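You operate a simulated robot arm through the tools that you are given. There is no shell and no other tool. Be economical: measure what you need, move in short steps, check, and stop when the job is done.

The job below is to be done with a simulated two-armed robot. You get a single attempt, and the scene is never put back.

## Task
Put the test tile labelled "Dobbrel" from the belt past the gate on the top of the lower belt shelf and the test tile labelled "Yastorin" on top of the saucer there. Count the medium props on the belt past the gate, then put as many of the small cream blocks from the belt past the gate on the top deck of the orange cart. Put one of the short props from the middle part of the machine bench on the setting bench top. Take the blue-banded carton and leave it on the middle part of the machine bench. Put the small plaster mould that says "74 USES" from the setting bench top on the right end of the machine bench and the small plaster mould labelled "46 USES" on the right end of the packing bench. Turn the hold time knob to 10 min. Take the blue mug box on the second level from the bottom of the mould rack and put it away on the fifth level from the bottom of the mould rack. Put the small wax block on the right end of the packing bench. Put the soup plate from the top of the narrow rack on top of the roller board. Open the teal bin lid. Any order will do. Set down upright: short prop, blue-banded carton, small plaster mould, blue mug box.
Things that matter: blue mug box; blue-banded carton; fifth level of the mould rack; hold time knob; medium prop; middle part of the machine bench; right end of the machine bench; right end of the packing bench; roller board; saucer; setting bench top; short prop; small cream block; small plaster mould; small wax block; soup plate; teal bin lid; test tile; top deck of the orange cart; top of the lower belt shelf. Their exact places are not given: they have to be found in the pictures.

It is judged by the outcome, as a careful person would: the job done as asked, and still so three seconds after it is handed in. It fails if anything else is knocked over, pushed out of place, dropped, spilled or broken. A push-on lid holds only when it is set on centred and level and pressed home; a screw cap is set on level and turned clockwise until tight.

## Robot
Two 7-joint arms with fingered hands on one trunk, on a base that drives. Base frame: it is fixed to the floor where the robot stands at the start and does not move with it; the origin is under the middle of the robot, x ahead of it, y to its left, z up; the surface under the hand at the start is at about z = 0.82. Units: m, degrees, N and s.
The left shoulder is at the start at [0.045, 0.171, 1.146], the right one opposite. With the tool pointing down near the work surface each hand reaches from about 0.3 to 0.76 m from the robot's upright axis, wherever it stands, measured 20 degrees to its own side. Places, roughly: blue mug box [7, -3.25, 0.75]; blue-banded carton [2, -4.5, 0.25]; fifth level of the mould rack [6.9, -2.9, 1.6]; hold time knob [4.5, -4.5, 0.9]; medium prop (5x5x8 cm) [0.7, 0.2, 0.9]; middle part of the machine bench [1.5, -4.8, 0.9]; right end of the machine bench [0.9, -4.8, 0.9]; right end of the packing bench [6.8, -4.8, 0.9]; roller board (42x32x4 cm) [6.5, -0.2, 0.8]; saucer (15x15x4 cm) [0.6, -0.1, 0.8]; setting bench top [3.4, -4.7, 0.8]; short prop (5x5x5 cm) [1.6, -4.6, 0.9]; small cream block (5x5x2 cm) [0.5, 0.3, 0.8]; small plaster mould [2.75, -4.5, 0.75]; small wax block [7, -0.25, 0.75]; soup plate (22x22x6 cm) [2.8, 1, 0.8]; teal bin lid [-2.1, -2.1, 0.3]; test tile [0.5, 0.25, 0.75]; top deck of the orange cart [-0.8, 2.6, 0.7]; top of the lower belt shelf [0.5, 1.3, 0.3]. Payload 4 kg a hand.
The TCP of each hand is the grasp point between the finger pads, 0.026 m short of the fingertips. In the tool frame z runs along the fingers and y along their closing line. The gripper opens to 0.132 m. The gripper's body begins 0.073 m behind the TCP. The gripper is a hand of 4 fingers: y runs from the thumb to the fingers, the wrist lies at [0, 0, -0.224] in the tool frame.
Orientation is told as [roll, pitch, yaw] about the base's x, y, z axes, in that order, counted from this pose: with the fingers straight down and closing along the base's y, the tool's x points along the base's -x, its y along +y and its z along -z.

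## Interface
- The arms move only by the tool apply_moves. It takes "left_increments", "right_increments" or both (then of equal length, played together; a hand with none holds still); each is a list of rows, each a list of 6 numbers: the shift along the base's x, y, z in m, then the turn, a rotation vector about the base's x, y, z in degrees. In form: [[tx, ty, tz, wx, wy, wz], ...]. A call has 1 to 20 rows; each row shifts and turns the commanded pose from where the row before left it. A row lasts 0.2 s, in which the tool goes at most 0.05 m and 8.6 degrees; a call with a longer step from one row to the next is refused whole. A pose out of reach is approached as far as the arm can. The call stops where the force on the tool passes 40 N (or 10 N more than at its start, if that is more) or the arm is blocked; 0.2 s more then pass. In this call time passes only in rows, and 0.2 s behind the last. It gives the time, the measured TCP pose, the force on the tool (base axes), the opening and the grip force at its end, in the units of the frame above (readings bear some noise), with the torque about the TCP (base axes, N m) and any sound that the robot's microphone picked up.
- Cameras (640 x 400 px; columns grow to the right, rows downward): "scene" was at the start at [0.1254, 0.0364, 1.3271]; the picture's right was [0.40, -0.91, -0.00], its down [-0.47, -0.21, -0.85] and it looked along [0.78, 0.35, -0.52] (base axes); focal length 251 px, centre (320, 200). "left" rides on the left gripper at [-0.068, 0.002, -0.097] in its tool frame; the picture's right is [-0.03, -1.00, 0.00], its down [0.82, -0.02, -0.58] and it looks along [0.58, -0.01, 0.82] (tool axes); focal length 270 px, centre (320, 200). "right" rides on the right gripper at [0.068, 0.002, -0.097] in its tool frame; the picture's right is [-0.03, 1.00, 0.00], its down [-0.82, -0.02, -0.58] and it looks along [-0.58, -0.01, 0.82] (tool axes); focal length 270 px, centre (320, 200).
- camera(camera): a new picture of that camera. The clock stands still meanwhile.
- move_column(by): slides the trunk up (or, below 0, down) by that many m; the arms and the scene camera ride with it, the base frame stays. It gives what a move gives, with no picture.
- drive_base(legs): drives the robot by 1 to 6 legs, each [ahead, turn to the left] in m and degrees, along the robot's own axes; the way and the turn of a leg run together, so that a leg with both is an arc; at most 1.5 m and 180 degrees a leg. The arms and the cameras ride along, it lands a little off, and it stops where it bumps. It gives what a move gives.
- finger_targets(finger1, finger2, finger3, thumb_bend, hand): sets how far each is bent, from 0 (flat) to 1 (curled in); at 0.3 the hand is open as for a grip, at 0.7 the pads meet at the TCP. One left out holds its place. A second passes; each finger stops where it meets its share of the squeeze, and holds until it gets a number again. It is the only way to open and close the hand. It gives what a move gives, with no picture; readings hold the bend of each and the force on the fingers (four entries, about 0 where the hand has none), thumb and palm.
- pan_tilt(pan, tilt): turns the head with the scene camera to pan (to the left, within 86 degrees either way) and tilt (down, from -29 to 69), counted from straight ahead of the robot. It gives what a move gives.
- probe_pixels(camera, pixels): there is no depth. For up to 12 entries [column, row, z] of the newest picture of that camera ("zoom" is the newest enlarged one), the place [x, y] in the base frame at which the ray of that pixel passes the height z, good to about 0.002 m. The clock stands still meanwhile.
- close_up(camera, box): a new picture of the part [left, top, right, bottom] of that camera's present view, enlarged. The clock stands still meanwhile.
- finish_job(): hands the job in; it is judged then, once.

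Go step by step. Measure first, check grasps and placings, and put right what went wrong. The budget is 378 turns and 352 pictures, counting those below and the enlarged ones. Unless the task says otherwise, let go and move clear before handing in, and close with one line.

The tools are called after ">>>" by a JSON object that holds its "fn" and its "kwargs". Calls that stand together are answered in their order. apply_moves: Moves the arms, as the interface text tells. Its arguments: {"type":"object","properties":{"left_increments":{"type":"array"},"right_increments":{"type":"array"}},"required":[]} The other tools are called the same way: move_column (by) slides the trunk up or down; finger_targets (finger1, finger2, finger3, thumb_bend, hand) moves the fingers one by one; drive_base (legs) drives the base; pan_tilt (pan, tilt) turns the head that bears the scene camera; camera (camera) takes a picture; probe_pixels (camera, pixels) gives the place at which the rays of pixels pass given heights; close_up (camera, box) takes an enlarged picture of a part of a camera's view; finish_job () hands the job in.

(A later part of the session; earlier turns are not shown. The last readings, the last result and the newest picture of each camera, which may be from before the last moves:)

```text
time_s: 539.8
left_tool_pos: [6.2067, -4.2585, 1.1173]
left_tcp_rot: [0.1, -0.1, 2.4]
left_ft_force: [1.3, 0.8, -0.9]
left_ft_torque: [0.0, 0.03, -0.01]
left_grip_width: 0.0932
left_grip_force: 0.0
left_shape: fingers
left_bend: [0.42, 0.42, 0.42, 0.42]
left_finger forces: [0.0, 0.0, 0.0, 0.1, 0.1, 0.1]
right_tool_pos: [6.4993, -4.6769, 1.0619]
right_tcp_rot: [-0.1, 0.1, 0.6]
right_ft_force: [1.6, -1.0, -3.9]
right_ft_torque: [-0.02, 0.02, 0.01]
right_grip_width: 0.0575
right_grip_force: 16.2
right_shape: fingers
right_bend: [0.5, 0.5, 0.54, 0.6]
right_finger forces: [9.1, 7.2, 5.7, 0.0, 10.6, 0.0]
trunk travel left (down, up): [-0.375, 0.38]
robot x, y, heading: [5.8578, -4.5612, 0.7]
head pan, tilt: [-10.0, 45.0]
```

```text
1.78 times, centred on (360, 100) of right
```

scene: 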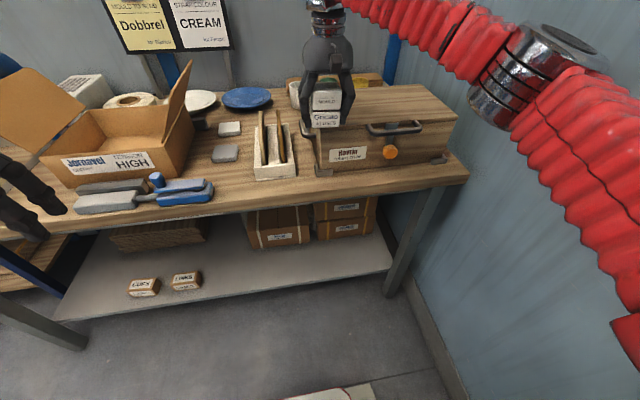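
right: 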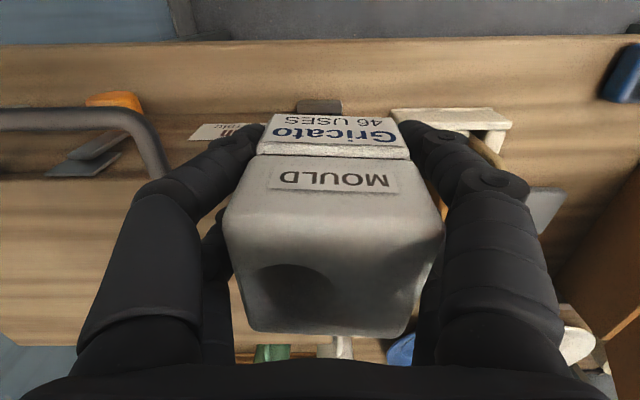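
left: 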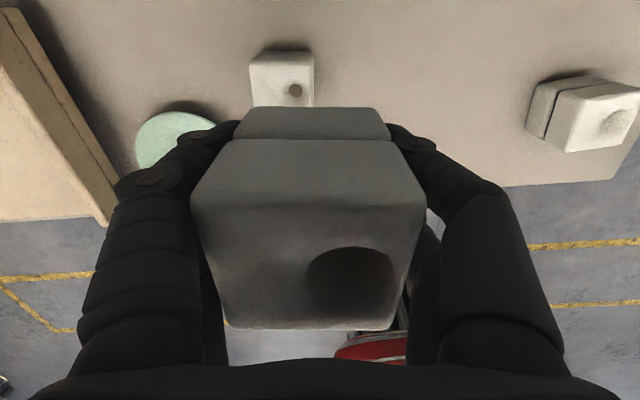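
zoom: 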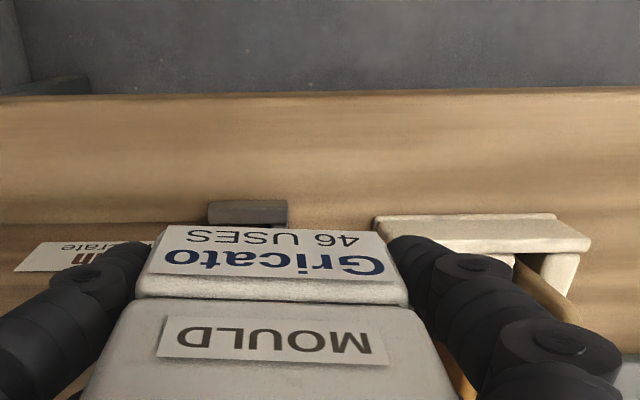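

>>> {"fn": "close_up", "kwargs": {"camera": "scene", "box": [270, 150, 370, 220]}}

>>> {"fn": "close_up", "kwargs": {"camera": "scene", "box": [400, 140, 480, 220]}}

```text
5.71 times, centred on (320, 185) of scene
```

zoom: 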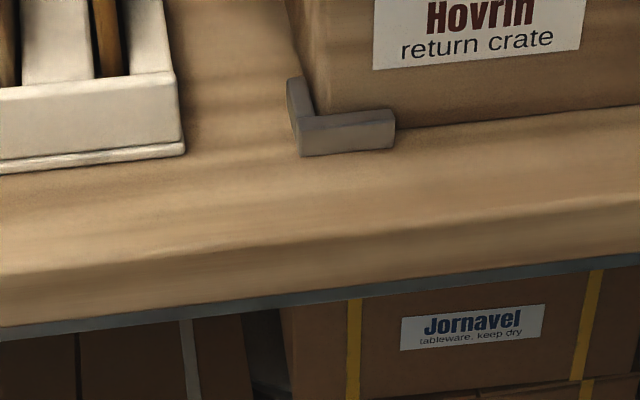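

```text
5.00 times, centred on (440, 180) of scene
```

zoom: 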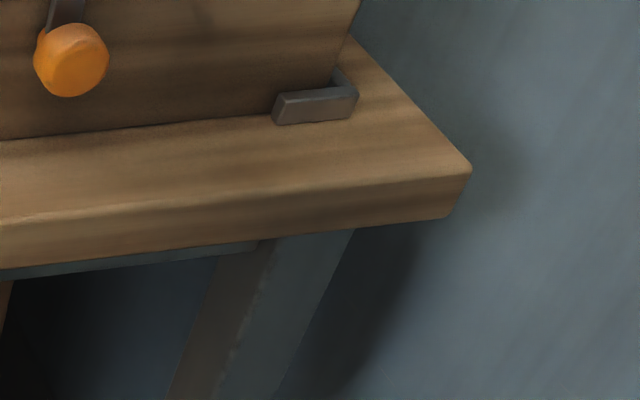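

>>> {"fn": "probe_pixels", "kwargs": {"camera": "scene", "pixels": [[320, 192.4, 0.85], [320, 192.4, 0.87], [376, 184, 0.85], [470, 174, 0.85], [320, 177, 0.85], [320, 177, 0.87], [405, 165, 0.85]]}}

>>> {"fn": "probe_pixels", "kwargs": {"camera": "right", "pixels": [[320, 72, 0.85], [320, 44, 0.82], [320, 97, 0.87], [320, 65, 0.87]]}}

```text
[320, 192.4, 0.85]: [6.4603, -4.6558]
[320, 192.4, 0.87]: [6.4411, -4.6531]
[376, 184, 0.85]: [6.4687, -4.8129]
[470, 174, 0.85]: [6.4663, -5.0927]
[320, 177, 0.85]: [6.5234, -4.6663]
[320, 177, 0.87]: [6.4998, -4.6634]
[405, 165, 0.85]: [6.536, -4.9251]
```

```text
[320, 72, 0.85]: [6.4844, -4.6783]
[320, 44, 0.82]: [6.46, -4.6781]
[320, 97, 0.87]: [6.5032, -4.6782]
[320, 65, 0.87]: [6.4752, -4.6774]
```

>>> {"fn": "probe_pixels", "kwargs": {"camera": "right", "pixels": [[60, 112, 0.97], [140, 125, 0.97], [165, 175, 0.97], [110, 95, 0.92], [190, 130, 0.9], [260, 122, 0.9], [393, 120, 0.88], [510, 112, 0.88]]}}

>>> {"fn": "probe_pixels", "kwargs": {"camera": "scene", "pixels": [[447.6, 160, 0.86], [461, 163, 0.86], [470, 174, 0.86], [440, 147, 0.86], [448, 144, 0.86]]}}

```text
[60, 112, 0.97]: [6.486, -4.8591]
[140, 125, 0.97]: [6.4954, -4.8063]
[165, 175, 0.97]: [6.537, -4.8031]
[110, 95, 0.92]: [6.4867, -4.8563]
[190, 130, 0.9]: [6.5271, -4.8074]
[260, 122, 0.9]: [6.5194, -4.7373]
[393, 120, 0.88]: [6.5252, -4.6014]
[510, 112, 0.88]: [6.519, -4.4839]
```

```text
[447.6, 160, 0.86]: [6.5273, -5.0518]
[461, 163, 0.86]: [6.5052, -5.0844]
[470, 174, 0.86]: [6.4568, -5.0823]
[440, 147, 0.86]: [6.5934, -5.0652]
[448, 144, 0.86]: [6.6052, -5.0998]
```

Strip in front of crate/tray is x 6.455–6.52; crate handle spans y −4.80…−4.93. The gap between tray (y −4.605) and crate foot (−4.655) suits: go to (6.475, −4.62) and lower.

>>> {"fn": "apply_moves", "kwargs": {"right_increments": [[-0.024, 0.03, 0, 0, 0, 0], [0, 0.027, 0, 0, 0, 0], [0, 0, -0.045, 0, 0, 0], [0, 0, -0.045, 0, 0, 0], [0, 0, -0.04, 0, 0, 0], [0, 0, -0.02, 0, 0, 0]]}}

>>> {"fn": "close_up", "kwargs": {"camera": "scene", "box": [240, 110, 400, 230]}}

>>> {"fn": "close_up", "kwargs": {"camera": "right", "box": [120, 0, 540, 200]}}

```text
time_s: 541.2
left_tool_pos: [6.2057, -4.2599, 1.12]
left_tcp_rot: [0.1, -0.2, 2.3]
left_ft_force: [0.2, 0.1, -0.5]
left_ft_torque: [0.0, 0.04, -0.01]
left_grip_width: 0.093
left_grip_force: 0.1
left_shape: fingers
left_bend: [0.42, 0.42, 0.42, 0.42]
left_finger forces: [0.0, 0.1, 0.0, 0.0, 0.0, 0.0]
right_tool_pos: [6.4726, -4.6219, 0.9117]
right_tcp_rot: [-0.2, 0.0, 0.7]
right_ft_force: [0.0, 0.6, -2.9]
right_ft_torque: [0.0, 0.05, 0.01]
right_grip_width: 0.0576
right_grip_force: 16.3
right_shape: fingers
right_bend: [0.5, 0.5, 0.54, 0.6]
right_finger forces: [9.1, 7.2, 5.7, 0.1, 10.6, 0.1]
trunk travel left (down, up): [-0.375, 0.38]
robot x, y, heading: [5.8603, -4.5617, 0.4]
head pan, tilt: [-10.0, 45.0]
```

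```text
3.33 times, centred on (320, 170) of scene
```

zoom: 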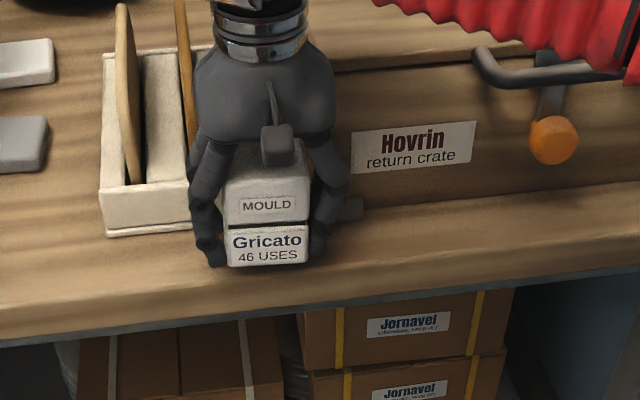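

```text
1.52 times, centred on (330, 100) of right
```

zoom: 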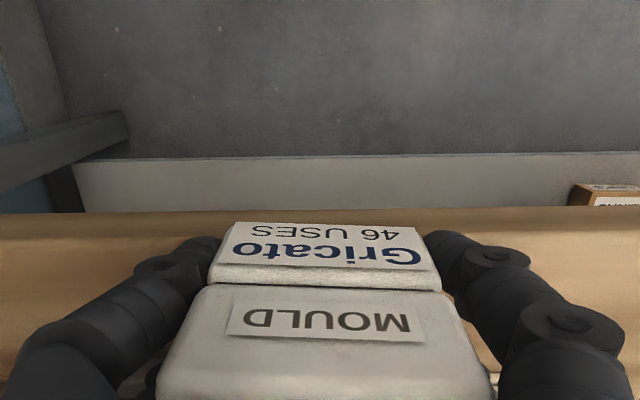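

>>> {"fn": "apply_moves", "kwargs": {"right_increments": [[0, 0, -0.008, 0, 0, 0], [0, 0, -0.005, 0, 0, 0], [0, 0, -0.004, 0, 0, 0]]}}

>>> {"fn": "apply_moves", "kwargs": {"right_increments": [[0, 0, -0.004, 0, 0, 0], [0, 0, -0.004, 0, 0, 0]]}}

```text
time_s: 542.0
left_tool_pos: [6.2045, -4.2611, 1.1198]
left_tcp_rot: [0.2, -0.4, 2.5]
left_ft_force: [0.2, -0.2, 0.5]
left_ft_torque: [-0.02, 0.01, 0.02]
left_grip_width: 0.0933
left_grip_force: 0.1
left_shape: fingers
left_bend: [0.42, 0.42, 0.42, 0.42]
left_finger forces: [0.0, 0.0, 0.0, 0.0, 0.0, 0.0]
right_tool_pos: [6.473, -4.6199, 0.8972]
right_tcp_rot: [0.0, 0.0, 0.6]
right_ft_force: [-0.8, 0.9, -1.5]
right_ft_torque: [-0.06, 0.0, 0.0]
right_grip_width: 0.0576
right_grip_force: 16.7
right_shape: fingers
right_bend: [0.5, 0.5, 0.54, 0.6]
right_finger forces: [9.2, 7.1, 5.8, 0.0, 10.7, 0.0]
trunk travel left (down, up): [-0.375, 0.38]
robot x, y, heading: [5.8599, -4.5627, 0.5]
head pan, tilt: [-10.0, 45.0]
```

```text
time_s: 542.6
left_tool_pos: [6.2026, -4.2598, 1.1211]
left_tcp_rot: [0.1, -0.4, 2.3]
left_ft_force: [0.1, -0.6, -0.6]
left_ft_torque: [-0.02, 0.0, -0.01]
left_grip_width: 0.0929
left_grip_force: 0.1
left_shape: fingers
left_bend: [0.42, 0.42, 0.42, 0.42]
left_finger forces: [0.1, 0.0, 0.0, 0.1, 0.0, 0.0]
right_tool_pos: [6.4729, -4.62, 0.8934]
right_tcp_rot: [0.2, -0.3, 0.7]
right_ft_force: [0.1, 1.7, 21.6]
right_ft_torque: [-0.6, -0.24, 0.0]
right_grip_width: 0.0572
right_grip_force: 21.3
right_shape: fingers
right_bend: [0.51, 0.51, 0.55, 0.6]
right_finger forces: [13.6, 9.0, 7.2, 0.1, 13.1, 0.0]
trunk travel left (down, up): [-0.375, 0.38]
robot x, y, heading: [5.8582, -4.5641, 0.7]
head pan, tilt: [-10.0, 45.0]
```

Contact at bench z≈0.859. Release gently and rise.

>>> {"fn": "finger_targets", "kwargs": {"hand": "right", "finger1": 0.46, "finger2": 0.46, "finger3": 0.46, "thumb_bend": 0.46}}

>>> {"fn": "apply_moves", "kwargs": {"right_increments": [[0, 0, 0.02, 0, 0, 0], [0, 0, 0.04, 0, 0, 0], [0, 0, 0.045, 0, 0, 0], [0, 0, 0.045, 0, 0, 0], [-0.03, 0, 0.03, 0, 0, 0], [-0.045, 0, 0.01, 0, 0, 0], [-0.045, 0, 0, 0, 0, 0], [-0.045, 0, 0, 0, 0, 0]]}}

>>> {"fn": "close_up", "kwargs": {"camera": "scene", "box": [220, 100, 480, 230]}}

```text
time_s: 543.6
left_tool_pos: [6.2019, -4.2592, 1.1207]
left_tcp_rot: [0.1, -0.4, 2.5]
left_ft_force: [-0.4, -0.2, -0.4]
left_ft_torque: [-0.02, 0.0, 0.02]
left_grip_width: 0.093
left_grip_force: 0.1
left_shape: fingers
left_bend: [0.42, 0.42, 0.42, 0.42]
left_finger forces: [0.0, 0.0, 0.1, 0.0, 0.1, 0.0]
right_tool_pos: [6.4721, -4.6186, 0.8917]
right_tcp_rot: [0.0, -0.3, 0.6]
right_ft_force: [1.6, 12.2, 29.1]
right_ft_torque: [-0.83, -0.05, 0.09]
right_grip_width: 0.0715
right_grip_force: 14.8
right_shape: fingers
right_bend: [0.46, 0.46, 0.53, 0.5]
right_finger forces: [1.5, 0.2, 11.9, 0.0, 15.8, 0.0]
trunk travel left (down, up): [-0.375, 0.38]
robot x, y, heading: [5.8577, -4.564, 0.5]
head pan, tilt: [-10.0, 45.0]
```

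```text
time_s: 545.4
left_tool_pos: [6.203, -4.2596, 1.1214]
left_tcp_rot: [0.1, -0.2, 2.4]
left_ft_force: [1.2, -0.3, 0.6]
left_ft_torque: [0.02, -0.01, -0.03]
left_grip_width: 0.0931
left_grip_force: 0.0
left_shape: fingers
left_bend: [0.42, 0.42, 0.42, 0.42]
left_finger forces: [0.0, 0.0, 0.0, 0.0, 0.0, 0.0]
right_tool_pos: [6.3056, -4.6211, 1.0804]
right_tcp_rot: [0.0, -0.2, 0.7]
right_ft_force: [-0.3, 0.5, 0.2]
right_ft_torque: [0.01, -0.04, 0.0]
right_grip_width: 0.0795
right_grip_force: 0.0
right_shape: fingers
right_bend: [0.46, 0.46, 0.46, 0.46]
right_finger forces: [0.0, 0.0, 0.0, 0.0, 0.0, 0.0]
trunk travel left (down, up): [-0.375, 0.38]
robot x, y, heading: [5.8599, -4.5652, 0.6]
head pan, tilt: [-10.0, 45.0]
```

```text
2.46 times, centred on (350, 165) of scene
```

zoom: 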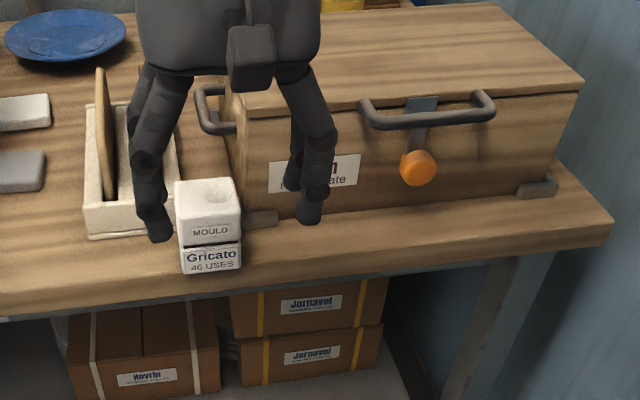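

The mould 46 stands on the bench's right end. Next the hold-time knob: turn right 36° and reverse away toward the kiln's front.

>>> {"fn": "drive_base", "kwargs": {"legs": [[-0.15, 0], [0, -24], [0, -12]]}}

>>> {"fn": "drive_base", "kwargs": {"legs": [[-0.75, 0], [-0.75, 0]]}}

>>> {"fn": "drive_base", "kwargs": {"legs": [[0, -24], [0, -12]]}}

>>> {"fn": "drive_base", "kwargs": {"legs": [[0, -18]]}}

>>> {"fn": "pan_tilt", "kwargs": {"pan": 0, "tilt": 25}}

>>> {"fn": "camera", "kwargs": {"camera": "scene"}}

```text
time_s: 549.0
left_tool_pos: [6.1689, -4.5244, 1.1202]
left_tcp_rot: [0.0, -0.2, -34.0]
left_ft_force: [-0.4, -0.4, -0.3]
left_ft_torque: [0.03, -0.02, 0.0]
left_grip_width: 0.093
left_grip_force: 0.1
left_shape: fingers
left_bend: [0.42, 0.42, 0.42, 0.42]
left_finger forces: [0.0, 0.0, 0.0, 0.0, 0.1, 0.0]
right_tool_pos: [6.0375, -4.8759, 1.0795]
right_tcp_rot: [0.1, 0.1, -35.7]
right_ft_force: [-0.2, 0.1, -1.0]
right_ft_torque: [-0.01, -0.01, 0.02]
right_grip_width: 0.0794
right_grip_force: 0.1
right_shape: fingers
right_bend: [0.46, 0.46, 0.46, 0.46]
right_finger forces: [0.1, 0.0, 0.0, 0.0, 0.0, 0.0]
trunk travel left (down, up): [-0.375, 0.38]
robot x, y, heading: [5.731, -4.539, -35.8]
head pan, tilt: [-10.0, 45.0]
```

```text
time_s: 551.7
left_tool_pos: [5.823, -4.2651, 1.1218]
left_tcp_rot: [0.0, -0.9, -34.3]
left_ft_force: [0.0, 0.3, -0.2]
left_ft_torque: [0.0, 0.03, -0.01]
left_grip_width: 0.0929
left_grip_force: 0.0
left_shape: fingers
left_bend: [0.42, 0.42, 0.42, 0.42]
left_finger forces: [0.0, 0.1, 0.0, 0.1, 0.1, 0.0]
right_tool_pos: [5.6871, -4.6193, 1.0851]
right_tcp_rot: [-0.7, -0.5, -33.7]
right_ft_force: [0.0, 0.4, -2.3]
right_ft_torque: [0.0, 0.04, -0.01]
right_grip_width: 0.0794
right_grip_force: 0.1
right_shape: fingers
right_bend: [0.46, 0.46, 0.46, 0.46]
right_finger forces: [0.0, 0.1, 0.0, 0.0, 0.1, 0.0]
trunk travel left (down, up): [-0.375, 0.38]
robot x, y, heading: [5.388, -4.2906, -35.3]
head pan, tilt: [-10.0, 45.0]
stopped in leg 1: the robot was blocked; the commanded pose is now the measured one
```

```text
time_s: 552.4
left_tool_pos: [5.7885, -4.2427, 1.1318]
left_tcp_rot: [0.4, -3.4, -35.0]
left_ft_force: [1.0, -0.2, 0.6]
left_ft_torque: [0.02, 0.03, 0.0]
left_grip_width: 0.093
left_grip_force: 0.0
left_shape: fingers
left_bend: [0.42, 0.42, 0.42, 0.42]
left_finger forces: [0.0, 0.0, 0.0, 0.0, 0.1, 0.1]
right_tool_pos: [5.6461, -4.5964, 1.0994]
right_tcp_rot: [-1.1, -2.8, -33.3]
right_ft_force: [0.7, -0.5, -0.7]
right_ft_torque: [0.01, 0.0, 0.0]
right_grip_width: 0.0796
right_grip_force: 0.0
right_shape: fingers
right_bend: [0.46, 0.46, 0.46, 0.46]
right_finger forces: [0.1, 0.0, 0.1, 0.0, 0.0, 0.0]
trunk travel left (down, up): [-0.375, 0.38]
robot x, y, heading: [5.3978, -4.2943, -35.6]
head pan, tilt: [-10.0, 45.0]
stopped in leg 1: the robot was blocked; the commanded pose is now the measured one
```

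```text
time_s: 553.1
left_tool_pos: [5.7578, -4.2193, 1.1414]
left_tcp_rot: [0.7, -5.8, -35.6]
left_ft_force: [0.6, 0.0, -0.6]
left_ft_torque: [-0.01, 0.0, 0.01]
left_grip_width: 0.0932
left_grip_force: 0.1
left_shape: fingers
left_bend: [0.42, 0.42, 0.42, 0.42]
left_finger forces: [0.0, 0.0, 0.0, 0.1, 0.2, 0.0]
right_tool_pos: [5.6091, -4.5744, 1.1138]
right_tcp_rot: [-1.5, -5.2, -33.5]
right_ft_force: [0.5, 0.2, -0.2]
right_ft_torque: [-0.02, -0.01, 0.0]
right_grip_width: 0.0796
right_grip_force: 0.1
right_shape: fingers
right_bend: [0.46, 0.46, 0.46, 0.46]
right_finger forces: [0.0, 0.1, 0.1, 0.0, 0.1, 0.0]
trunk travel left (down, up): [-0.375, 0.38]
robot x, y, heading: [5.3923, -4.2941, -35.6]
head pan, tilt: [-10.0, 45.0]
stopped in leg 1: the robot was blocked; the commanded pose is now the measured one
```

```text
time_s: 554.0
left_tool_pos: [5.7602, -4.22, 1.1396]
left_tcp_rot: [0.7, -5.6, -35.7]
left_ft_force: [-0.1, -0.7, 0.0]
left_ft_torque: [0.02, -0.03, -0.05]
left_grip_width: 0.0932
left_grip_force: 0.2
left_shape: fingers
left_bend: [0.42, 0.42, 0.42, 0.42]
left_finger forces: [0.0, 0.0, 0.0, 0.0, 0.1, 0.0]
right_tool_pos: [5.6113, -4.5756, 1.1134]
right_tcp_rot: [-1.4, -5.3, -33.7]
right_ft_force: [-0.7, 0.2, 0.0]
right_ft_torque: [0.02, 0.0, 0.03]
right_grip_width: 0.0795
right_grip_force: 0.0
right_shape: fingers
right_bend: [0.46, 0.46, 0.46, 0.46]
right_finger forces: [0.0, 0.0, 0.0, 0.0, 0.0, 0.0]
trunk travel left (down, up): [-0.375, 0.38]
robot x, y, heading: [5.3927, -4.2914, -35.7]
head pan, tilt: [0.0, 25.0]
```

```text
145 pictures are left
```

scene: 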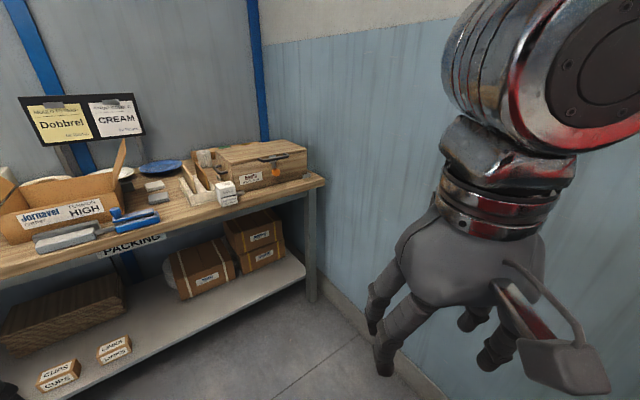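

The rear bumped against the kiln corner. Move forward a little to clear, then turn left to leave properly.

>>> {"fn": "drive_base", "kwargs": {"legs": [[0.15, 0], [0, 22], [0, 12]]}}

>>> {"fn": "camera", "kwargs": {"camera": "scene"}}

```text
time_s: 556.6
left_tool_pos: [5.7992, -4.1744, 1.1596]
left_tcp_rot: [0.7, -5.8, -15.0]
left_ft_force: [1.2, 0.2, 0.3]
left_ft_torque: [-0.04, -0.01, 0.02]
left_grip_width: 0.0931
left_grip_force: 0.1
left_shape: fingers
left_bend: [0.42, 0.42, 0.42, 0.42]
left_finger forces: [0.1, 0.0, 0.0, 0.0, 0.1, 0.0]
right_tool_pos: [5.7805, -4.5559, 1.1212]
right_tcp_rot: [-1.1, -6.4, -13.0]
right_ft_force: [0.0, 0.5, 0.9]
right_ft_torque: [-0.01, 0.0, 0.01]
right_grip_width: 0.0793
right_grip_force: 0.0
right_shape: fingers
right_bend: [0.46, 0.46, 0.46, 0.46]
right_finger forces: [0.0, 0.0, 0.0, 0.0, 0.0, 0.0]
trunk travel left (down, up): [-0.375, 0.38]
robot x, y, heading: [5.4988, -4.3512, -24.3]
head pan, tilt: [0.0, 25.0]
stopped in leg 2: the robot was blocked; the commanded pose is now the measured one
```

```text
144 pictures are left
```

scene: 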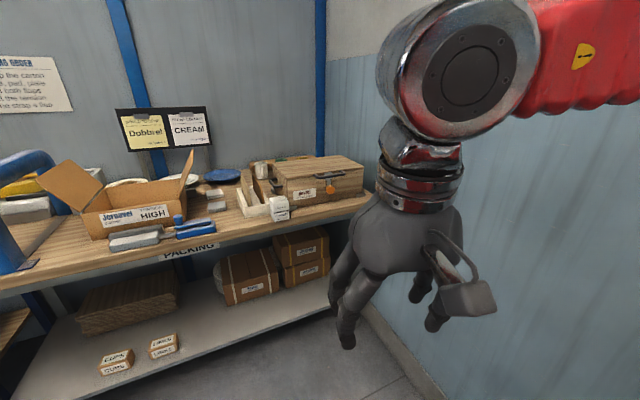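

>>> {"fn": "drive_base", "kwargs": {"legs": [[0.15, 0]]}}

>>> {"fn": "drive_base", "kwargs": {"legs": [[0, 24]]}}

>>> {"fn": "pan_tilt", "kwargs": {"pan": -80, "tilt": 30}}

>>> {"fn": "camera", "kwargs": {"camera": "scene"}}

```text
time_s: 558.0
left_tool_pos: [5.9396, -4.2396, 1.1607]
left_tcp_rot: [0.8, -5.6, -15.3]
left_ft_force: [0.0, -0.3, 0.9]
left_ft_torque: [0.0, -0.04, 0.02]
left_grip_width: 0.0933
left_grip_force: 0.0
left_shape: fingers
left_bend: [0.42, 0.42, 0.42, 0.42]
left_finger forces: [0.0, 0.0, 0.0, 0.1, 0.1, 0.0]
right_tool_pos: [5.9172, -4.6214, 1.1195]
right_tcp_rot: [-1.0, -6.3, -13.4]
right_ft_force: [0.2, -0.1, 0.3]
right_ft_torque: [-0.03, 0.06, 0.0]
right_grip_width: 0.0794
right_grip_force: 0.0
right_shape: fingers
right_bend: [0.46, 0.46, 0.46, 0.46]
right_finger forces: [0.1, 0.0, 0.1, 0.0, 0.0, 0.0]
trunk travel left (down, up): [-0.375, 0.38]
robot x, y, heading: [5.6427, -4.4126, -24.6]
head pan, tilt: [0.0, 25.0]
```

```text
time_s: 560.0
left_tool_pos: [5.8428, -4.1323, 1.1625]
left_tcp_rot: [0.6, -5.8, 8.4]
left_ft_force: [-0.3, 0.3, -1.4]
left_ft_torque: [-0.06, -0.03, -0.04]
left_grip_width: 0.0931
left_grip_force: 0.1
left_shape: fingers
left_bend: [0.42, 0.42, 0.42, 0.42]
left_finger forces: [0.0, 0.1, 0.1, 0.0, 0.0, 0.0]
right_tool_pos: [5.9771, -4.4923, 1.1212]
right_tcp_rot: [-1.2, -6.4, 10.2]
right_ft_force: [0.1, 0.9, 1.2]
right_ft_torque: [-0.03, -0.02, -0.04]
right_grip_width: 0.0794
right_grip_force: 0.0
right_shape: fingers
right_bend: [0.46, 0.46, 0.46, 0.46]
right_finger forces: [0.0, 0.0, 0.1, 0.0, 0.1, 0.1]
trunk travel left (down, up): [-0.375, 0.38]
robot x, y, heading: [5.6418, -4.4357, -1.1]
head pan, tilt: [0.0, 25.0]
stopped in leg 1: the robot was blocked; the commanded pose is now the measured one
```

```text
time_s: 561.5
left_tool_pos: [5.843, -4.1358, 1.1622]
left_tcp_rot: [0.7, -5.8, 8.4]
left_ft_force: [0.0, 0.0, 0.1]
left_ft_torque: [0.02, 0.0, 0.01]
left_grip_width: 0.0931
left_grip_force: 0.0
left_shape: fingers
left_bend: [0.42, 0.42, 0.42, 0.42]
left_finger forces: [0.0, 0.0, 0.0, 0.1, 0.0, 0.0]
right_tool_pos: [5.9778, -4.4923, 1.1222]
right_tcp_rot: [-1.0, -6.3, 10.1]
right_ft_force: [-0.4, -0.2, 0.3]
right_ft_torque: [0.01, -0.01, -0.03]
right_grip_width: 0.0793
right_grip_force: 0.0
right_shape: fingers
right_bend: [0.46, 0.46, 0.46, 0.46]
right_finger forces: [0.1, 0.0, 0.0, 0.0, 0.1, 0.1]
trunk travel left (down, up): [-0.375, 0.38]
robot x, y, heading: [5.646, -4.4335, -0.9]
head pan, tilt: [-80.0, 30.0]
```

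```text
143 pictures are left
```

scene: 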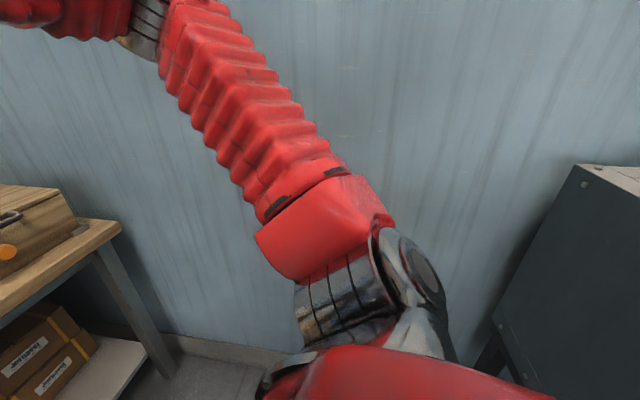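

Turn left to about 90° and drive north to the rack's row.

>>> {"fn": "drive_base", "kwargs": {"legs": [[0, 22], [0, 12]]}}

>>> {"fn": "drive_base", "kwargs": {"legs": [[0, 22], [0, 12]]}}

>>> {"fn": "drive_base", "kwargs": {"legs": [[0, 22], [1.2, 0]]}}

```text
time_s: 563.2
left_tool_pos: [5.723, -4.0828, 1.163]
left_tcp_rot: [0.7, -5.9, 29.0]
left_ft_force: [-0.4, 0.2, 0.3]
left_ft_torque: [-0.03, -0.01, -0.02]
left_grip_width: 0.093
left_grip_force: 0.0
left_shape: fingers
left_bend: [0.42, 0.42, 0.42, 0.42]
left_finger forces: [0.1, 0.1, 0.0, 0.0, 0.0, 0.0]
right_tool_pos: [5.9759, -4.3727, 1.1232]
right_tcp_rot: [-0.9, -6.3, 30.8]
right_ft_force: [0.0, 0.2, -0.4]
right_ft_torque: [0.05, -0.04, 0.02]
right_grip_width: 0.0794
right_grip_force: 0.1
right_shape: fingers
right_bend: [0.46, 0.46, 0.46, 0.46]
right_finger forces: [0.0, 0.0, 0.0, 0.0, 0.0, 0.1]
trunk travel left (down, up): [-0.375, 0.38]
robot x, y, heading: [5.6499, -4.4494, 19.8]
head pan, tilt: [-80.0, 30.0]
stopped in leg 1: the robot was blocked; the commanded pose is now the measured one
```

```text
time_s: 564.6
left_tool_pos: [5.6282, -4.0805, 1.1626]
left_tcp_rot: [0.6, -5.7, 43.9]
left_ft_force: [-0.4, 0.2, -0.3]
left_ft_torque: [0.0, -0.01, -0.03]
left_grip_width: 0.0929
left_grip_force: 0.1
left_shape: fingers
left_bend: [0.42, 0.42, 0.42, 0.42]
left_finger forces: [0.0, 0.1, 0.0, 0.0, 0.0, 0.0]
right_tool_pos: [5.9469, -4.2936, 1.1251]
right_tcp_rot: [-1.0, -6.3, 45.6]
right_ft_force: [0.4, 0.1, -0.1]
right_ft_torque: [0.01, -0.01, 0.01]
right_grip_width: 0.0795
right_grip_force: 0.0
right_shape: fingers
right_bend: [0.46, 0.46, 0.46, 0.46]
right_finger forces: [0.0, 0.0, 0.1, 0.1, 0.0, 0.0]
trunk travel left (down, up): [-0.375, 0.38]
robot x, y, heading: [5.6537, -4.4612, 34.7]
head pan, tilt: [-80.0, 30.0]
stopped in leg 1: the robot was blocked; the commanded pose is now the measured one
```

```text
time_s: 570.6
left_tool_pos: [6.0166, -3.3232, 1.1603]
left_tcp_rot: [0.4, -5.7, 64.5]
left_ft_force: [-0.1, 0.3, -0.8]
left_ft_torque: [-0.04, 0.01, -0.01]
left_grip_width: 0.0933
left_grip_force: 0.1
left_shape: fingers
left_bend: [0.42, 0.42, 0.42, 0.42]
left_finger forces: [0.0, 0.1, 0.0, 0.0, 0.0, 0.1]
right_tool_pos: [6.3801, -3.4089, 1.1256]
right_tcp_rot: [-0.8, -6.5, 66.3]
right_ft_force: [1.4, 1.3, 0.1]
right_ft_torque: [-0.05, 0.0, -0.02]
right_grip_width: 0.0795
right_grip_force: 0.0
right_shape: fingers
right_bend: [0.46, 0.46, 0.46, 0.46]
right_finger forces: [0.0, 0.1, 0.1, 0.1, 0.0, 0.0]
trunk travel left (down, up): [-0.375, 0.38]
robot x, y, heading: [6.1569, -3.6658, 51.7]
head pan, tilt: [-80.0, 30.0]
stopped in leg 2: the robot was blocked; the commanded pose is now the measured one
```

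Stopped at (6.16, −3.67). Look at surroundings before moving more.

>>> {"fn": "pan_tilt", "kwargs": {"pan": -40, "tilt": 25}}

>>> {"fn": "camera", "kwargs": {"camera": "scene"}}

>>> {"fn": "pan_tilt", "kwargs": {"pan": 20, "tilt": 20}}

>>> {"fn": "camera", "kwargs": {"camera": "scene"}}

```text
time_s: 571.7
left_tool_pos: [6.0169, -3.3245, 1.1605]
left_tcp_rot: [0.5, -5.8, 64.4]
left_ft_force: [1.2, -0.5, 0.3]
left_ft_torque: [0.02, 0.0, 0.03]
left_grip_width: 0.0933
left_grip_force: 0.1
left_shape: fingers
left_bend: [0.42, 0.42, 0.42, 0.42]
left_finger forces: [0.0, 0.0, 0.1, 0.1, 0.0, 0.0]
right_tool_pos: [6.3802, -3.4092, 1.1263]
right_tcp_rot: [-0.7, -6.5, 66.4]
right_ft_force: [0.3, 0.0, -0.3]
right_ft_torque: [0.0, 0.0, 0.01]
right_grip_width: 0.0795
right_grip_force: 0.2
right_shape: fingers
right_bend: [0.46, 0.46, 0.46, 0.46]
right_finger forces: [0.0, 0.1, 0.0, 0.0, 0.0, 0.1]
trunk travel left (down, up): [-0.375, 0.38]
robot x, y, heading: [6.1556, -3.6674, 51.4]
head pan, tilt: [-40.0, 25.0]
```

```text
142 pictures are left
```

scene: 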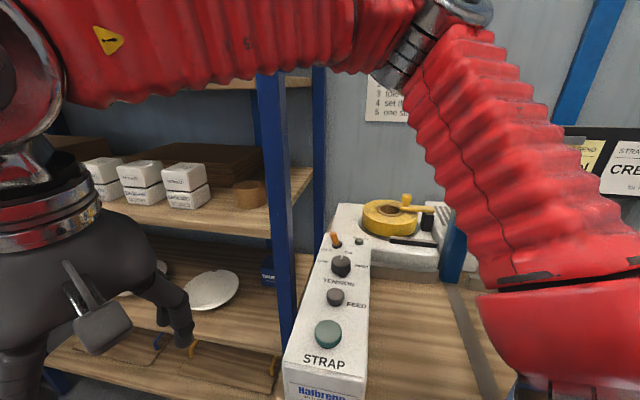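

```text
time_s: 573.0
left_tool_pos: [6.0157, -3.3254, 1.1621]
left_tcp_rot: [0.5, -5.8, 64.4]
left_ft_force: [-0.7, -0.9, 0.7]
left_ft_torque: [0.0, 0.01, -0.02]
left_grip_width: 0.093
left_grip_force: 0.1
left_shape: fingers
left_bend: [0.42, 0.42, 0.42, 0.42]
left_finger forces: [0.0, 0.0, 0.0, 0.0, 0.0, 0.0]
right_tool_pos: [6.3801, -3.4079, 1.1261]
right_tcp_rot: [-0.8, -6.4, 66.2]
right_ft_force: [0.4, 0.2, -0.6]
right_ft_torque: [0.01, 0.01, -0.02]
right_grip_width: 0.0795
right_grip_force: 0.1
right_shape: fingers
right_bend: [0.46, 0.46, 0.46, 0.46]
right_finger forces: [0.1, 0.0, 0.0, 0.0, 0.1, 0.0]
trunk travel left (down, up): [-0.375, 0.38]
robot x, y, heading: [6.1614, -3.6657, 51.5]
head pan, tilt: [20.0, 20.0]
```

```text
141 pictures are left
```

scene: 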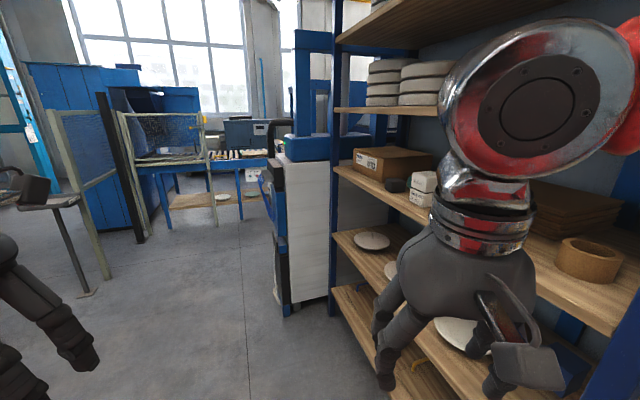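

The right arm is close to the strapping machine and rack post. Reverse 0.5 m, then turn left separately.

>>> {"fn": "drive_base", "kwargs": {"legs": [[-0.5, 0]]}}

>>> {"fn": "drive_base", "kwargs": {"legs": [[0, 20]]}}

>>> {"fn": "camera", "kwargs": {"camera": "scene"}}

```text
time_s: 576.0
left_tool_pos: [5.703, -3.7214, 1.1602]
left_tcp_rot: [0.4, -5.8, 64.5]
left_ft_force: [0.3, 0.5, 0.0]
left_ft_torque: [0.0, 0.0, -0.01]
left_grip_width: 0.0929
left_grip_force: 0.0
left_shape: fingers
left_bend: [0.42, 0.42, 0.42, 0.42]
left_finger forces: [0.0, 0.1, 0.0, 0.0, 0.1, 0.0]
right_tool_pos: [6.067, -3.804, 1.125]
right_tcp_rot: [-0.8, -6.5, 66.3]
right_ft_force: [0.1, -0.7, -0.2]
right_ft_torque: [0.02, -0.01, -0.01]
right_grip_width: 0.0798
right_grip_force: 0.2
right_shape: fingers
right_bend: [0.46, 0.46, 0.46, 0.46]
right_finger forces: [0.1, 0.1, 0.0, 0.0, 0.1, 0.0]
trunk travel left (down, up): [-0.375, 0.38]
robot x, y, heading: [5.8483, -4.0557, 51.4]
head pan, tilt: [20.0, 20.0]
```

```text
time_s: 577.6
left_tool_pos: [5.6132, -3.7845, 1.1573]
left_tcp_rot: [0.1, -5.8, 84.5]
left_ft_force: [-0.3, -0.6, 0.0]
left_ft_torque: [-0.04, 0.02, 0.0]
left_grip_width: 0.0933
left_grip_force: 0.1
left_shape: fingers
left_bend: [0.42, 0.42, 0.42, 0.42]
left_finger forces: [0.1, 0.1, 0.0, 0.0, 0.0, 0.0]
right_tool_pos: [5.9668, -3.7408, 1.1246]
right_tcp_rot: [-0.8, -6.5, 86.3]
right_ft_force: [1.2, 0.2, -0.2]
right_ft_torque: [-0.03, -0.01, 0.02]
right_grip_width: 0.0795
right_grip_force: 0.1
right_shape: fingers
right_bend: [0.46, 0.46, 0.46, 0.46]
right_finger forces: [0.1, 0.1, 0.0, 0.0, 0.1, 0.0]
trunk travel left (down, up): [-0.375, 0.38]
robot x, y, heading: [5.8612, -4.0609, 71.4]
head pan, tilt: [20.0, 20.0]
```

```text
140 pictures are left
```

scene: 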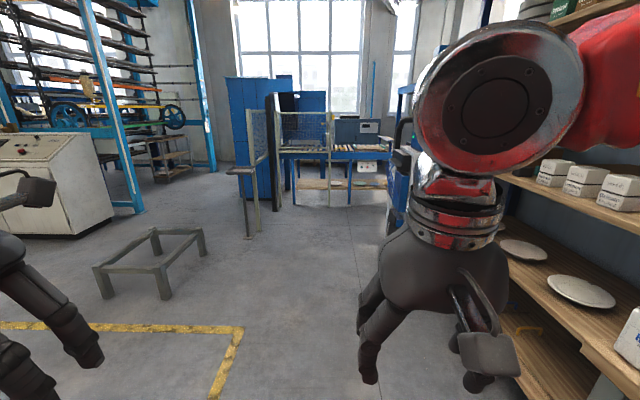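

>>> {"fn": "drive_base", "kwargs": {"legs": [[0, 26]]}}

>>> {"fn": "drive_base", "kwargs": {"legs": [[0.85, 0]]}}

>>> {"fn": "drive_base", "kwargs": {"legs": [[0, -22], [0, -12]]}}

```text
time_s: 579.5
left_tool_pos: [5.5331, -3.9163, 1.1541]
left_tcp_rot: [-0.4, -6.0, 110.3]
left_ft_force: [-0.3, -0.1, 0.3]
left_ft_torque: [-0.01, -0.01, 0.01]
left_grip_width: 0.0932
left_grip_force: 0.1
left_shape: fingers
left_bend: [0.42, 0.42, 0.42, 0.42]
left_finger forces: [0.1, 0.1, 0.0, 0.1, 0.0, 0.0]
right_tool_pos: [5.8163, -3.7299, 1.1253]
right_tcp_rot: [-0.8, -6.5, 112.2]
right_ft_force: [-0.7, -0.2, 0.1]
right_ft_torque: [0.06, 0.0, -0.02]
right_grip_width: 0.0794
right_grip_force: 0.1
right_shape: fingers
right_bend: [0.46, 0.46, 0.46, 0.46]
right_finger forces: [0.1, 0.0, 0.0, 0.0, 0.1, 0.1]
trunk travel left (down, up): [-0.375, 0.38]
robot x, y, heading: [5.8884, -4.0614, 97.3]
head pan, tilt: [20.0, 20.0]
```

```text
time_s: 584.0
left_tool_pos: [5.4211, -3.0848, 1.1536]
left_tcp_rot: [-0.4, -6.1, 111.2]
left_ft_force: [0.4, 0.5, -0.3]
left_ft_torque: [-0.04, 0.02, -0.02]
left_grip_width: 0.0933
left_grip_force: 0.0
left_shape: fingers
left_bend: [0.42, 0.42, 0.42, 0.42]
left_finger forces: [0.0, 0.1, 0.0, 0.0, 0.0, 0.1]
right_tool_pos: [5.7002, -2.8924, 1.1261]
right_tcp_rot: [-0.9, -6.4, 113.0]
right_ft_force: [-0.1, -0.2, -0.1]
right_ft_torque: [0.01, 0.0, -0.01]
right_grip_width: 0.0795
right_grip_force: 0.1
right_shape: fingers
right_bend: [0.46, 0.46, 0.46, 0.46]
right_finger forces: [0.0, 0.0, 0.0, 0.0, 0.0, 0.0]
trunk travel left (down, up): [-0.375, 0.38]
robot x, y, heading: [5.7763, -3.2215, 97.9]
head pan, tilt: [20.0, 20.0]
```

```text
time_s: 586.5
left_tool_pos: [5.5562, -2.912, 1.1585]
left_tcp_rot: [-0.5, -5.6, 77.5]
left_ft_force: [-0.1, 0.9, -0.1]
left_ft_torque: [0.0, -0.02, -0.01]
left_grip_width: 0.093
left_grip_force: 0.0
left_shape: fingers
left_bend: [0.42, 0.42, 0.42, 0.42]
left_finger forces: [0.0, 0.1, 0.0, 0.0, 0.1, 0.1]
right_tool_pos: [5.8946, -2.9116, 1.1268]
right_tcp_rot: [-0.8, -6.5, 79.3]
right_ft_force: [1.0, 0.4, -0.4]
right_ft_torque: [-0.03, 0.01, 0.0]
right_grip_width: 0.0792
right_grip_force: 0.0
right_shape: fingers
right_bend: [0.46, 0.46, 0.46, 0.46]
right_finger forces: [0.0, 0.1, 0.1, 0.1, 0.0, 0.0]
trunk travel left (down, up): [-0.375, 0.38]
robot x, y, heading: [5.7512, -3.2185, 64.3]
head pan, tilt: [20.0, 20.0]
```

>>> {"fn": "drive_base", "kwargs": {"legs": [[0, -22], [0, -12]]}}

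>>> {"fn": "drive_base", "kwargs": {"legs": [[0, -22], [0, -9]]}}

>>> {"fn": "pan_tilt", "kwargs": {"pan": 0, "tilt": 20}}

>>> {"fn": "camera", "kwargs": {"camera": "scene"}}

```text
time_s: 589.0
left_tool_pos: [5.7601, -2.853, 1.1633]
left_tcp_rot: [-0.5, -5.3, 43.6]
left_ft_force: [0.7, 0.0, 0.0]
left_ft_torque: [-0.01, 0.03, 0.03]
left_grip_width: 0.0935
left_grip_force: 0.1
left_shape: fingers
left_bend: [0.42, 0.42, 0.42, 0.42]
left_finger forces: [0.1, 0.1, 0.0, 0.0, 0.0, 0.1]
right_tool_pos: [6.0412, -3.043, 1.1279]
right_tcp_rot: [-0.8, -6.4, 45.5]
right_ft_force: [-0.6, 0.5, -0.4]
right_ft_torque: [-0.01, 0.02, 0.01]
right_grip_width: 0.0797
right_grip_force: 0.0
right_shape: fingers
right_bend: [0.46, 0.46, 0.46, 0.46]
right_finger forces: [0.1, 0.1, 0.1, 0.1, 0.0, 0.0]
trunk travel left (down, up): [-0.375, 0.38]
robot x, y, heading: [5.7385, -3.192, 30.1]
head pan, tilt: [20.0, 20.0]
```

```text
time_s: 591.4
left_tool_pos: [5.9325, -2.9165, 1.1642]
left_tcp_rot: [-0.5, -5.2, 12.5]
left_ft_force: [-0.4, 0.9, -0.1]
left_ft_torque: [-0.01, 0.01, 0.02]
left_grip_width: 0.0929
left_grip_force: 0.0
left_shape: fingers
left_bend: [0.42, 0.42, 0.42, 0.42]
left_finger forces: [0.0, 0.0, 0.0, 0.1, 0.0, 0.0]
right_tool_pos: [6.0726, -3.2247, 1.1289]
right_tcp_rot: [-0.9, -6.5, 14.1]
right_ft_force: [0.6, -0.3, 0.6]
right_ft_torque: [-0.03, 0.01, -0.01]
right_grip_width: 0.0796
right_grip_force: 0.0
right_shape: fingers
right_bend: [0.46, 0.46, 0.46, 0.46]
right_finger forces: [0.0, 0.1, 0.0, 0.0, 0.1, 0.0]
trunk travel left (down, up): [-0.375, 0.38]
robot x, y, heading: [5.7397, -3.1667, -1.0]
head pan, tilt: [20.0, 20.0]
```

```text
time_s: 592.3
left_tool_pos: [5.9307, -2.9149, 1.1643]
left_tcp_rot: [-0.4, -5.2, 12.5]
left_ft_force: [0.3, -0.3, -0.3]
left_ft_torque: [-0.03, -0.01, -0.01]
left_grip_width: 0.093
left_grip_force: 0.1
left_shape: fingers
left_bend: [0.42, 0.42, 0.42, 0.42]
left_finger forces: [0.1, 0.0, 0.1, 0.1, 0.1, 0.1]
right_tool_pos: [6.0731, -3.222, 1.1284]
right_tcp_rot: [-0.9, -6.4, 14.4]
right_ft_force: [-0.6, 0.6, -0.8]
right_ft_torque: [-0.04, -0.01, 0.01]
right_grip_width: 0.0795
right_grip_force: 0.0
right_shape: fingers
right_bend: [0.46, 0.46, 0.46, 0.46]
right_finger forces: [0.1, 0.1, 0.0, 0.0, 0.1, 0.0]
trunk travel left (down, up): [-0.375, 0.38]
robot x, y, heading: [5.7352, -3.164, -1.3]
head pan, tilt: [0.0, 20.0]
```

```text
139 pictures are left
```

scene: 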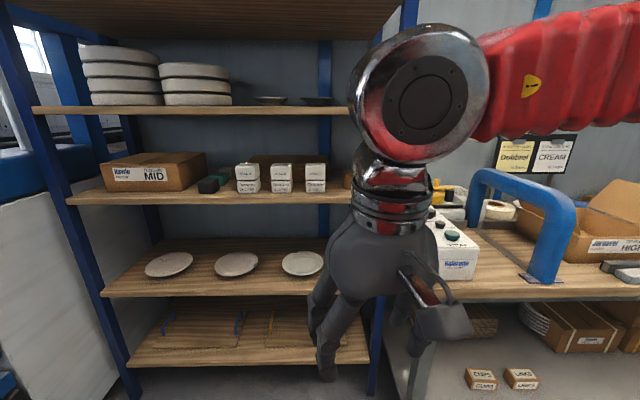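

Rack ahead; lower the trunk and look at level 2.

>>> {"fn": "move_column", "kwargs": {"by": -0.33}}

>>> {"fn": "pan_tilt", "kwargs": {"pan": -15, "tilt": 15}}

>>> {"fn": "camera", "kwargs": {"camera": "scene"}}

```text
time_s: 595.5
left_tool_pos: [6.026, -2.9171, 0.7694]
left_tcp_rot: [5.3, 17.8, 13.0]
left_ft_force: [-0.3, -0.2, 0.5]
left_ft_torque: [0.03, -0.05, -0.01]
left_grip_width: 0.093
left_grip_force: 0.1
left_shape: fingers
left_bend: [0.42, 0.42, 0.42, 0.42]
left_finger forces: [0.1, 0.0, 0.0, 0.1, 0.1, 0.0]
right_tool_pos: [6.0843, -3.2245, 0.7868]
right_tcp_rot: [0.1, -3.3, 14.4]
right_ft_force: [0.2, 0.3, -0.1]
right_ft_torque: [-0.03, -0.02, 0.01]
right_grip_width: 0.0796
right_grip_force: 0.1
right_shape: fingers
right_bend: [0.46, 0.46, 0.46, 0.46]
right_finger forces: [0.1, 0.0, 0.0, 0.0, 0.0, 0.1]
trunk travel left (down, up): [-0.045, 0.71]
robot x, y, heading: [5.7399, -3.165, -1.3]
head pan, tilt: [0.0, 20.0]
```

```text
time_s: 596.3
left_tool_pos: [6.0254, -2.9182, 0.7671]
left_tcp_rot: [5.1, 17.8, 13.0]
left_ft_force: [0.2, 1.0, -0.3]
left_ft_torque: [0.01, 0.04, 0.0]
left_grip_width: 0.0929
left_grip_force: 0.1
left_shape: fingers
left_bend: [0.42, 0.42, 0.42, 0.42]
left_finger forces: [0.1, 0.0, 0.1, 0.0, 0.0, 0.1]
right_tool_pos: [6.0853, -3.2239, 0.7864]
right_tcp_rot: [0.2, -3.3, 14.3]
right_ft_force: [-0.2, -0.4, -0.3]
right_ft_torque: [-0.01, 0.01, 0.02]
right_grip_width: 0.0796
right_grip_force: 0.2
right_shape: fingers
right_bend: [0.46, 0.46, 0.46, 0.46]
right_finger forces: [0.0, 0.0, 0.0, 0.0, 0.0, 0.0]
trunk travel left (down, up): [-0.045, 0.71]
robot x, y, heading: [5.7363, -3.1643, -1.1]
head pan, tilt: [-15.0, 15.0]
```

```text
138 pictures are left
```

scene: 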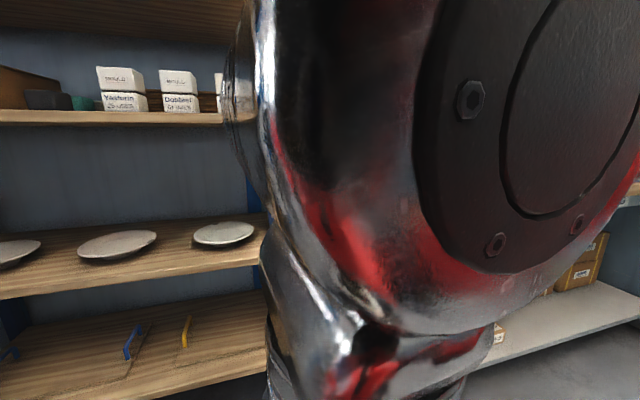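

The wrist blocks the view; move the right hand outward and forward.

>>> {"fn": "apply_moves", "kwargs": {"right_increments": [[0.03, -0.03, 0, 0, 0, -2], [0.03, -0.03, 0, 0, 0, -2], [0.03, -0.03, 0, 0, 0, -2], [0.03, -0.03, -0.01, 0, 0, -2], [0.02, -0.03, -0.01, 0, 0, -2], [0.02, -0.03, -0.01, 0, 0, -2], [0, -0.03, -0.02, 0, 0, -2]]}}

>>> {"fn": "pan_tilt", "kwargs": {"pan": -5, "tilt": 15}}

>>> {"fn": "camera", "kwargs": {"camera": "scene"}}

```text
time_s: 597.9
left_tool_pos: [6.0267, -2.9177, 0.7678]
left_tcp_rot: [5.2, 17.7, 13.0]
left_ft_force: [-0.1, 0.2, -0.6]
left_ft_torque: [0.01, -0.01, 0.01]
left_grip_width: 0.0928
left_grip_force: 0.0
left_shape: fingers
left_bend: [0.42, 0.42, 0.42, 0.42]
left_finger forces: [0.0, 0.0, 0.1, 0.0, 0.0, 0.0]
right_tool_pos: [6.2467, -3.4366, 0.7356]
right_tcp_rot: [0.1, -3.3, 0.3]
right_ft_force: [-0.2, -0.5, -0.2]
right_ft_torque: [-0.04, -0.01, -0.03]
right_grip_width: 0.0797
right_grip_force: 0.1
right_shape: fingers
right_bend: [0.46, 0.46, 0.46, 0.46]
right_finger forces: [0.0, 0.0, 0.0, 0.0, 0.0, 0.0]
trunk travel left (down, up): [-0.045, 0.71]
robot x, y, heading: [5.7372, -3.1676, -1.2]
head pan, tilt: [-15.0, 15.0]
```

```text
time_s: 598.6
left_tool_pos: [6.0256, -2.9173, 0.7676]
left_tcp_rot: [5.3, 17.8, 13.0]
left_ft_force: [0.5, 0.0, 0.8]
left_ft_torque: [0.01, -0.02, 0.0]
left_grip_width: 0.0928
left_grip_force: 0.0
left_shape: fingers
left_bend: [0.42, 0.42, 0.42, 0.42]
left_finger forces: [0.1, 0.0, 0.1, 0.0, 0.0, 0.1]
right_tool_pos: [6.2466, -3.4352, 0.737]
right_tcp_rot: [0.1, -3.4, 0.3]
right_ft_force: [-0.4, 1.1, 0.0]
right_ft_torque: [0.0, 0.01, -0.02]
right_grip_width: 0.0793
right_grip_force: 0.0
right_shape: fingers
right_bend: [0.46, 0.46, 0.46, 0.46]
right_finger forces: [0.0, 0.0, 0.1, 0.0, 0.0, 0.1]
trunk travel left (down, up): [-0.045, 0.71]
robot x, y, heading: [5.7377, -3.1638, -1.1]
head pan, tilt: [-5.0, 15.0]
```

```text
137 pictures are left
```

scene: 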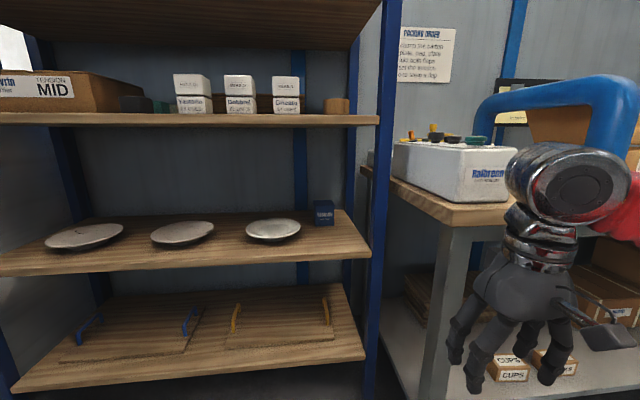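

>>> {"fn": "close_up", "kwargs": {"camera": "scene", "box": [230, 180, 400, 280]}}

>>> {"fn": "probe_pixels", "kwargs": {"camera": "scene", "pixels": [[323, 224, 0.67], [323, 224, 0.64], [315, 224, 0.67], [333, 224, 0.67], [340, 258, 0.67], [272, 240, 0.67], [10, 275, 0.67]]}}

```text
3.76 times, centred on (315, 230) of scene
```

zoom: 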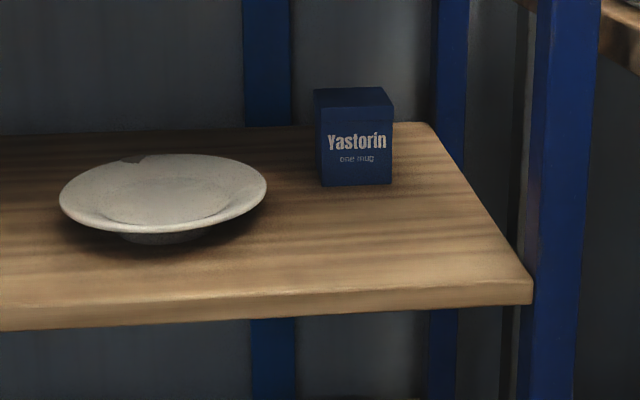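

```text
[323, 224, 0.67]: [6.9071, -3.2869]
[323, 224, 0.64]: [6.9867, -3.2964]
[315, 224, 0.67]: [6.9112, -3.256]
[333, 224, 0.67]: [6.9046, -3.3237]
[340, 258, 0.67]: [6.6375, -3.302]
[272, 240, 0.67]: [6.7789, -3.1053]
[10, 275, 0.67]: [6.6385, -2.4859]
```

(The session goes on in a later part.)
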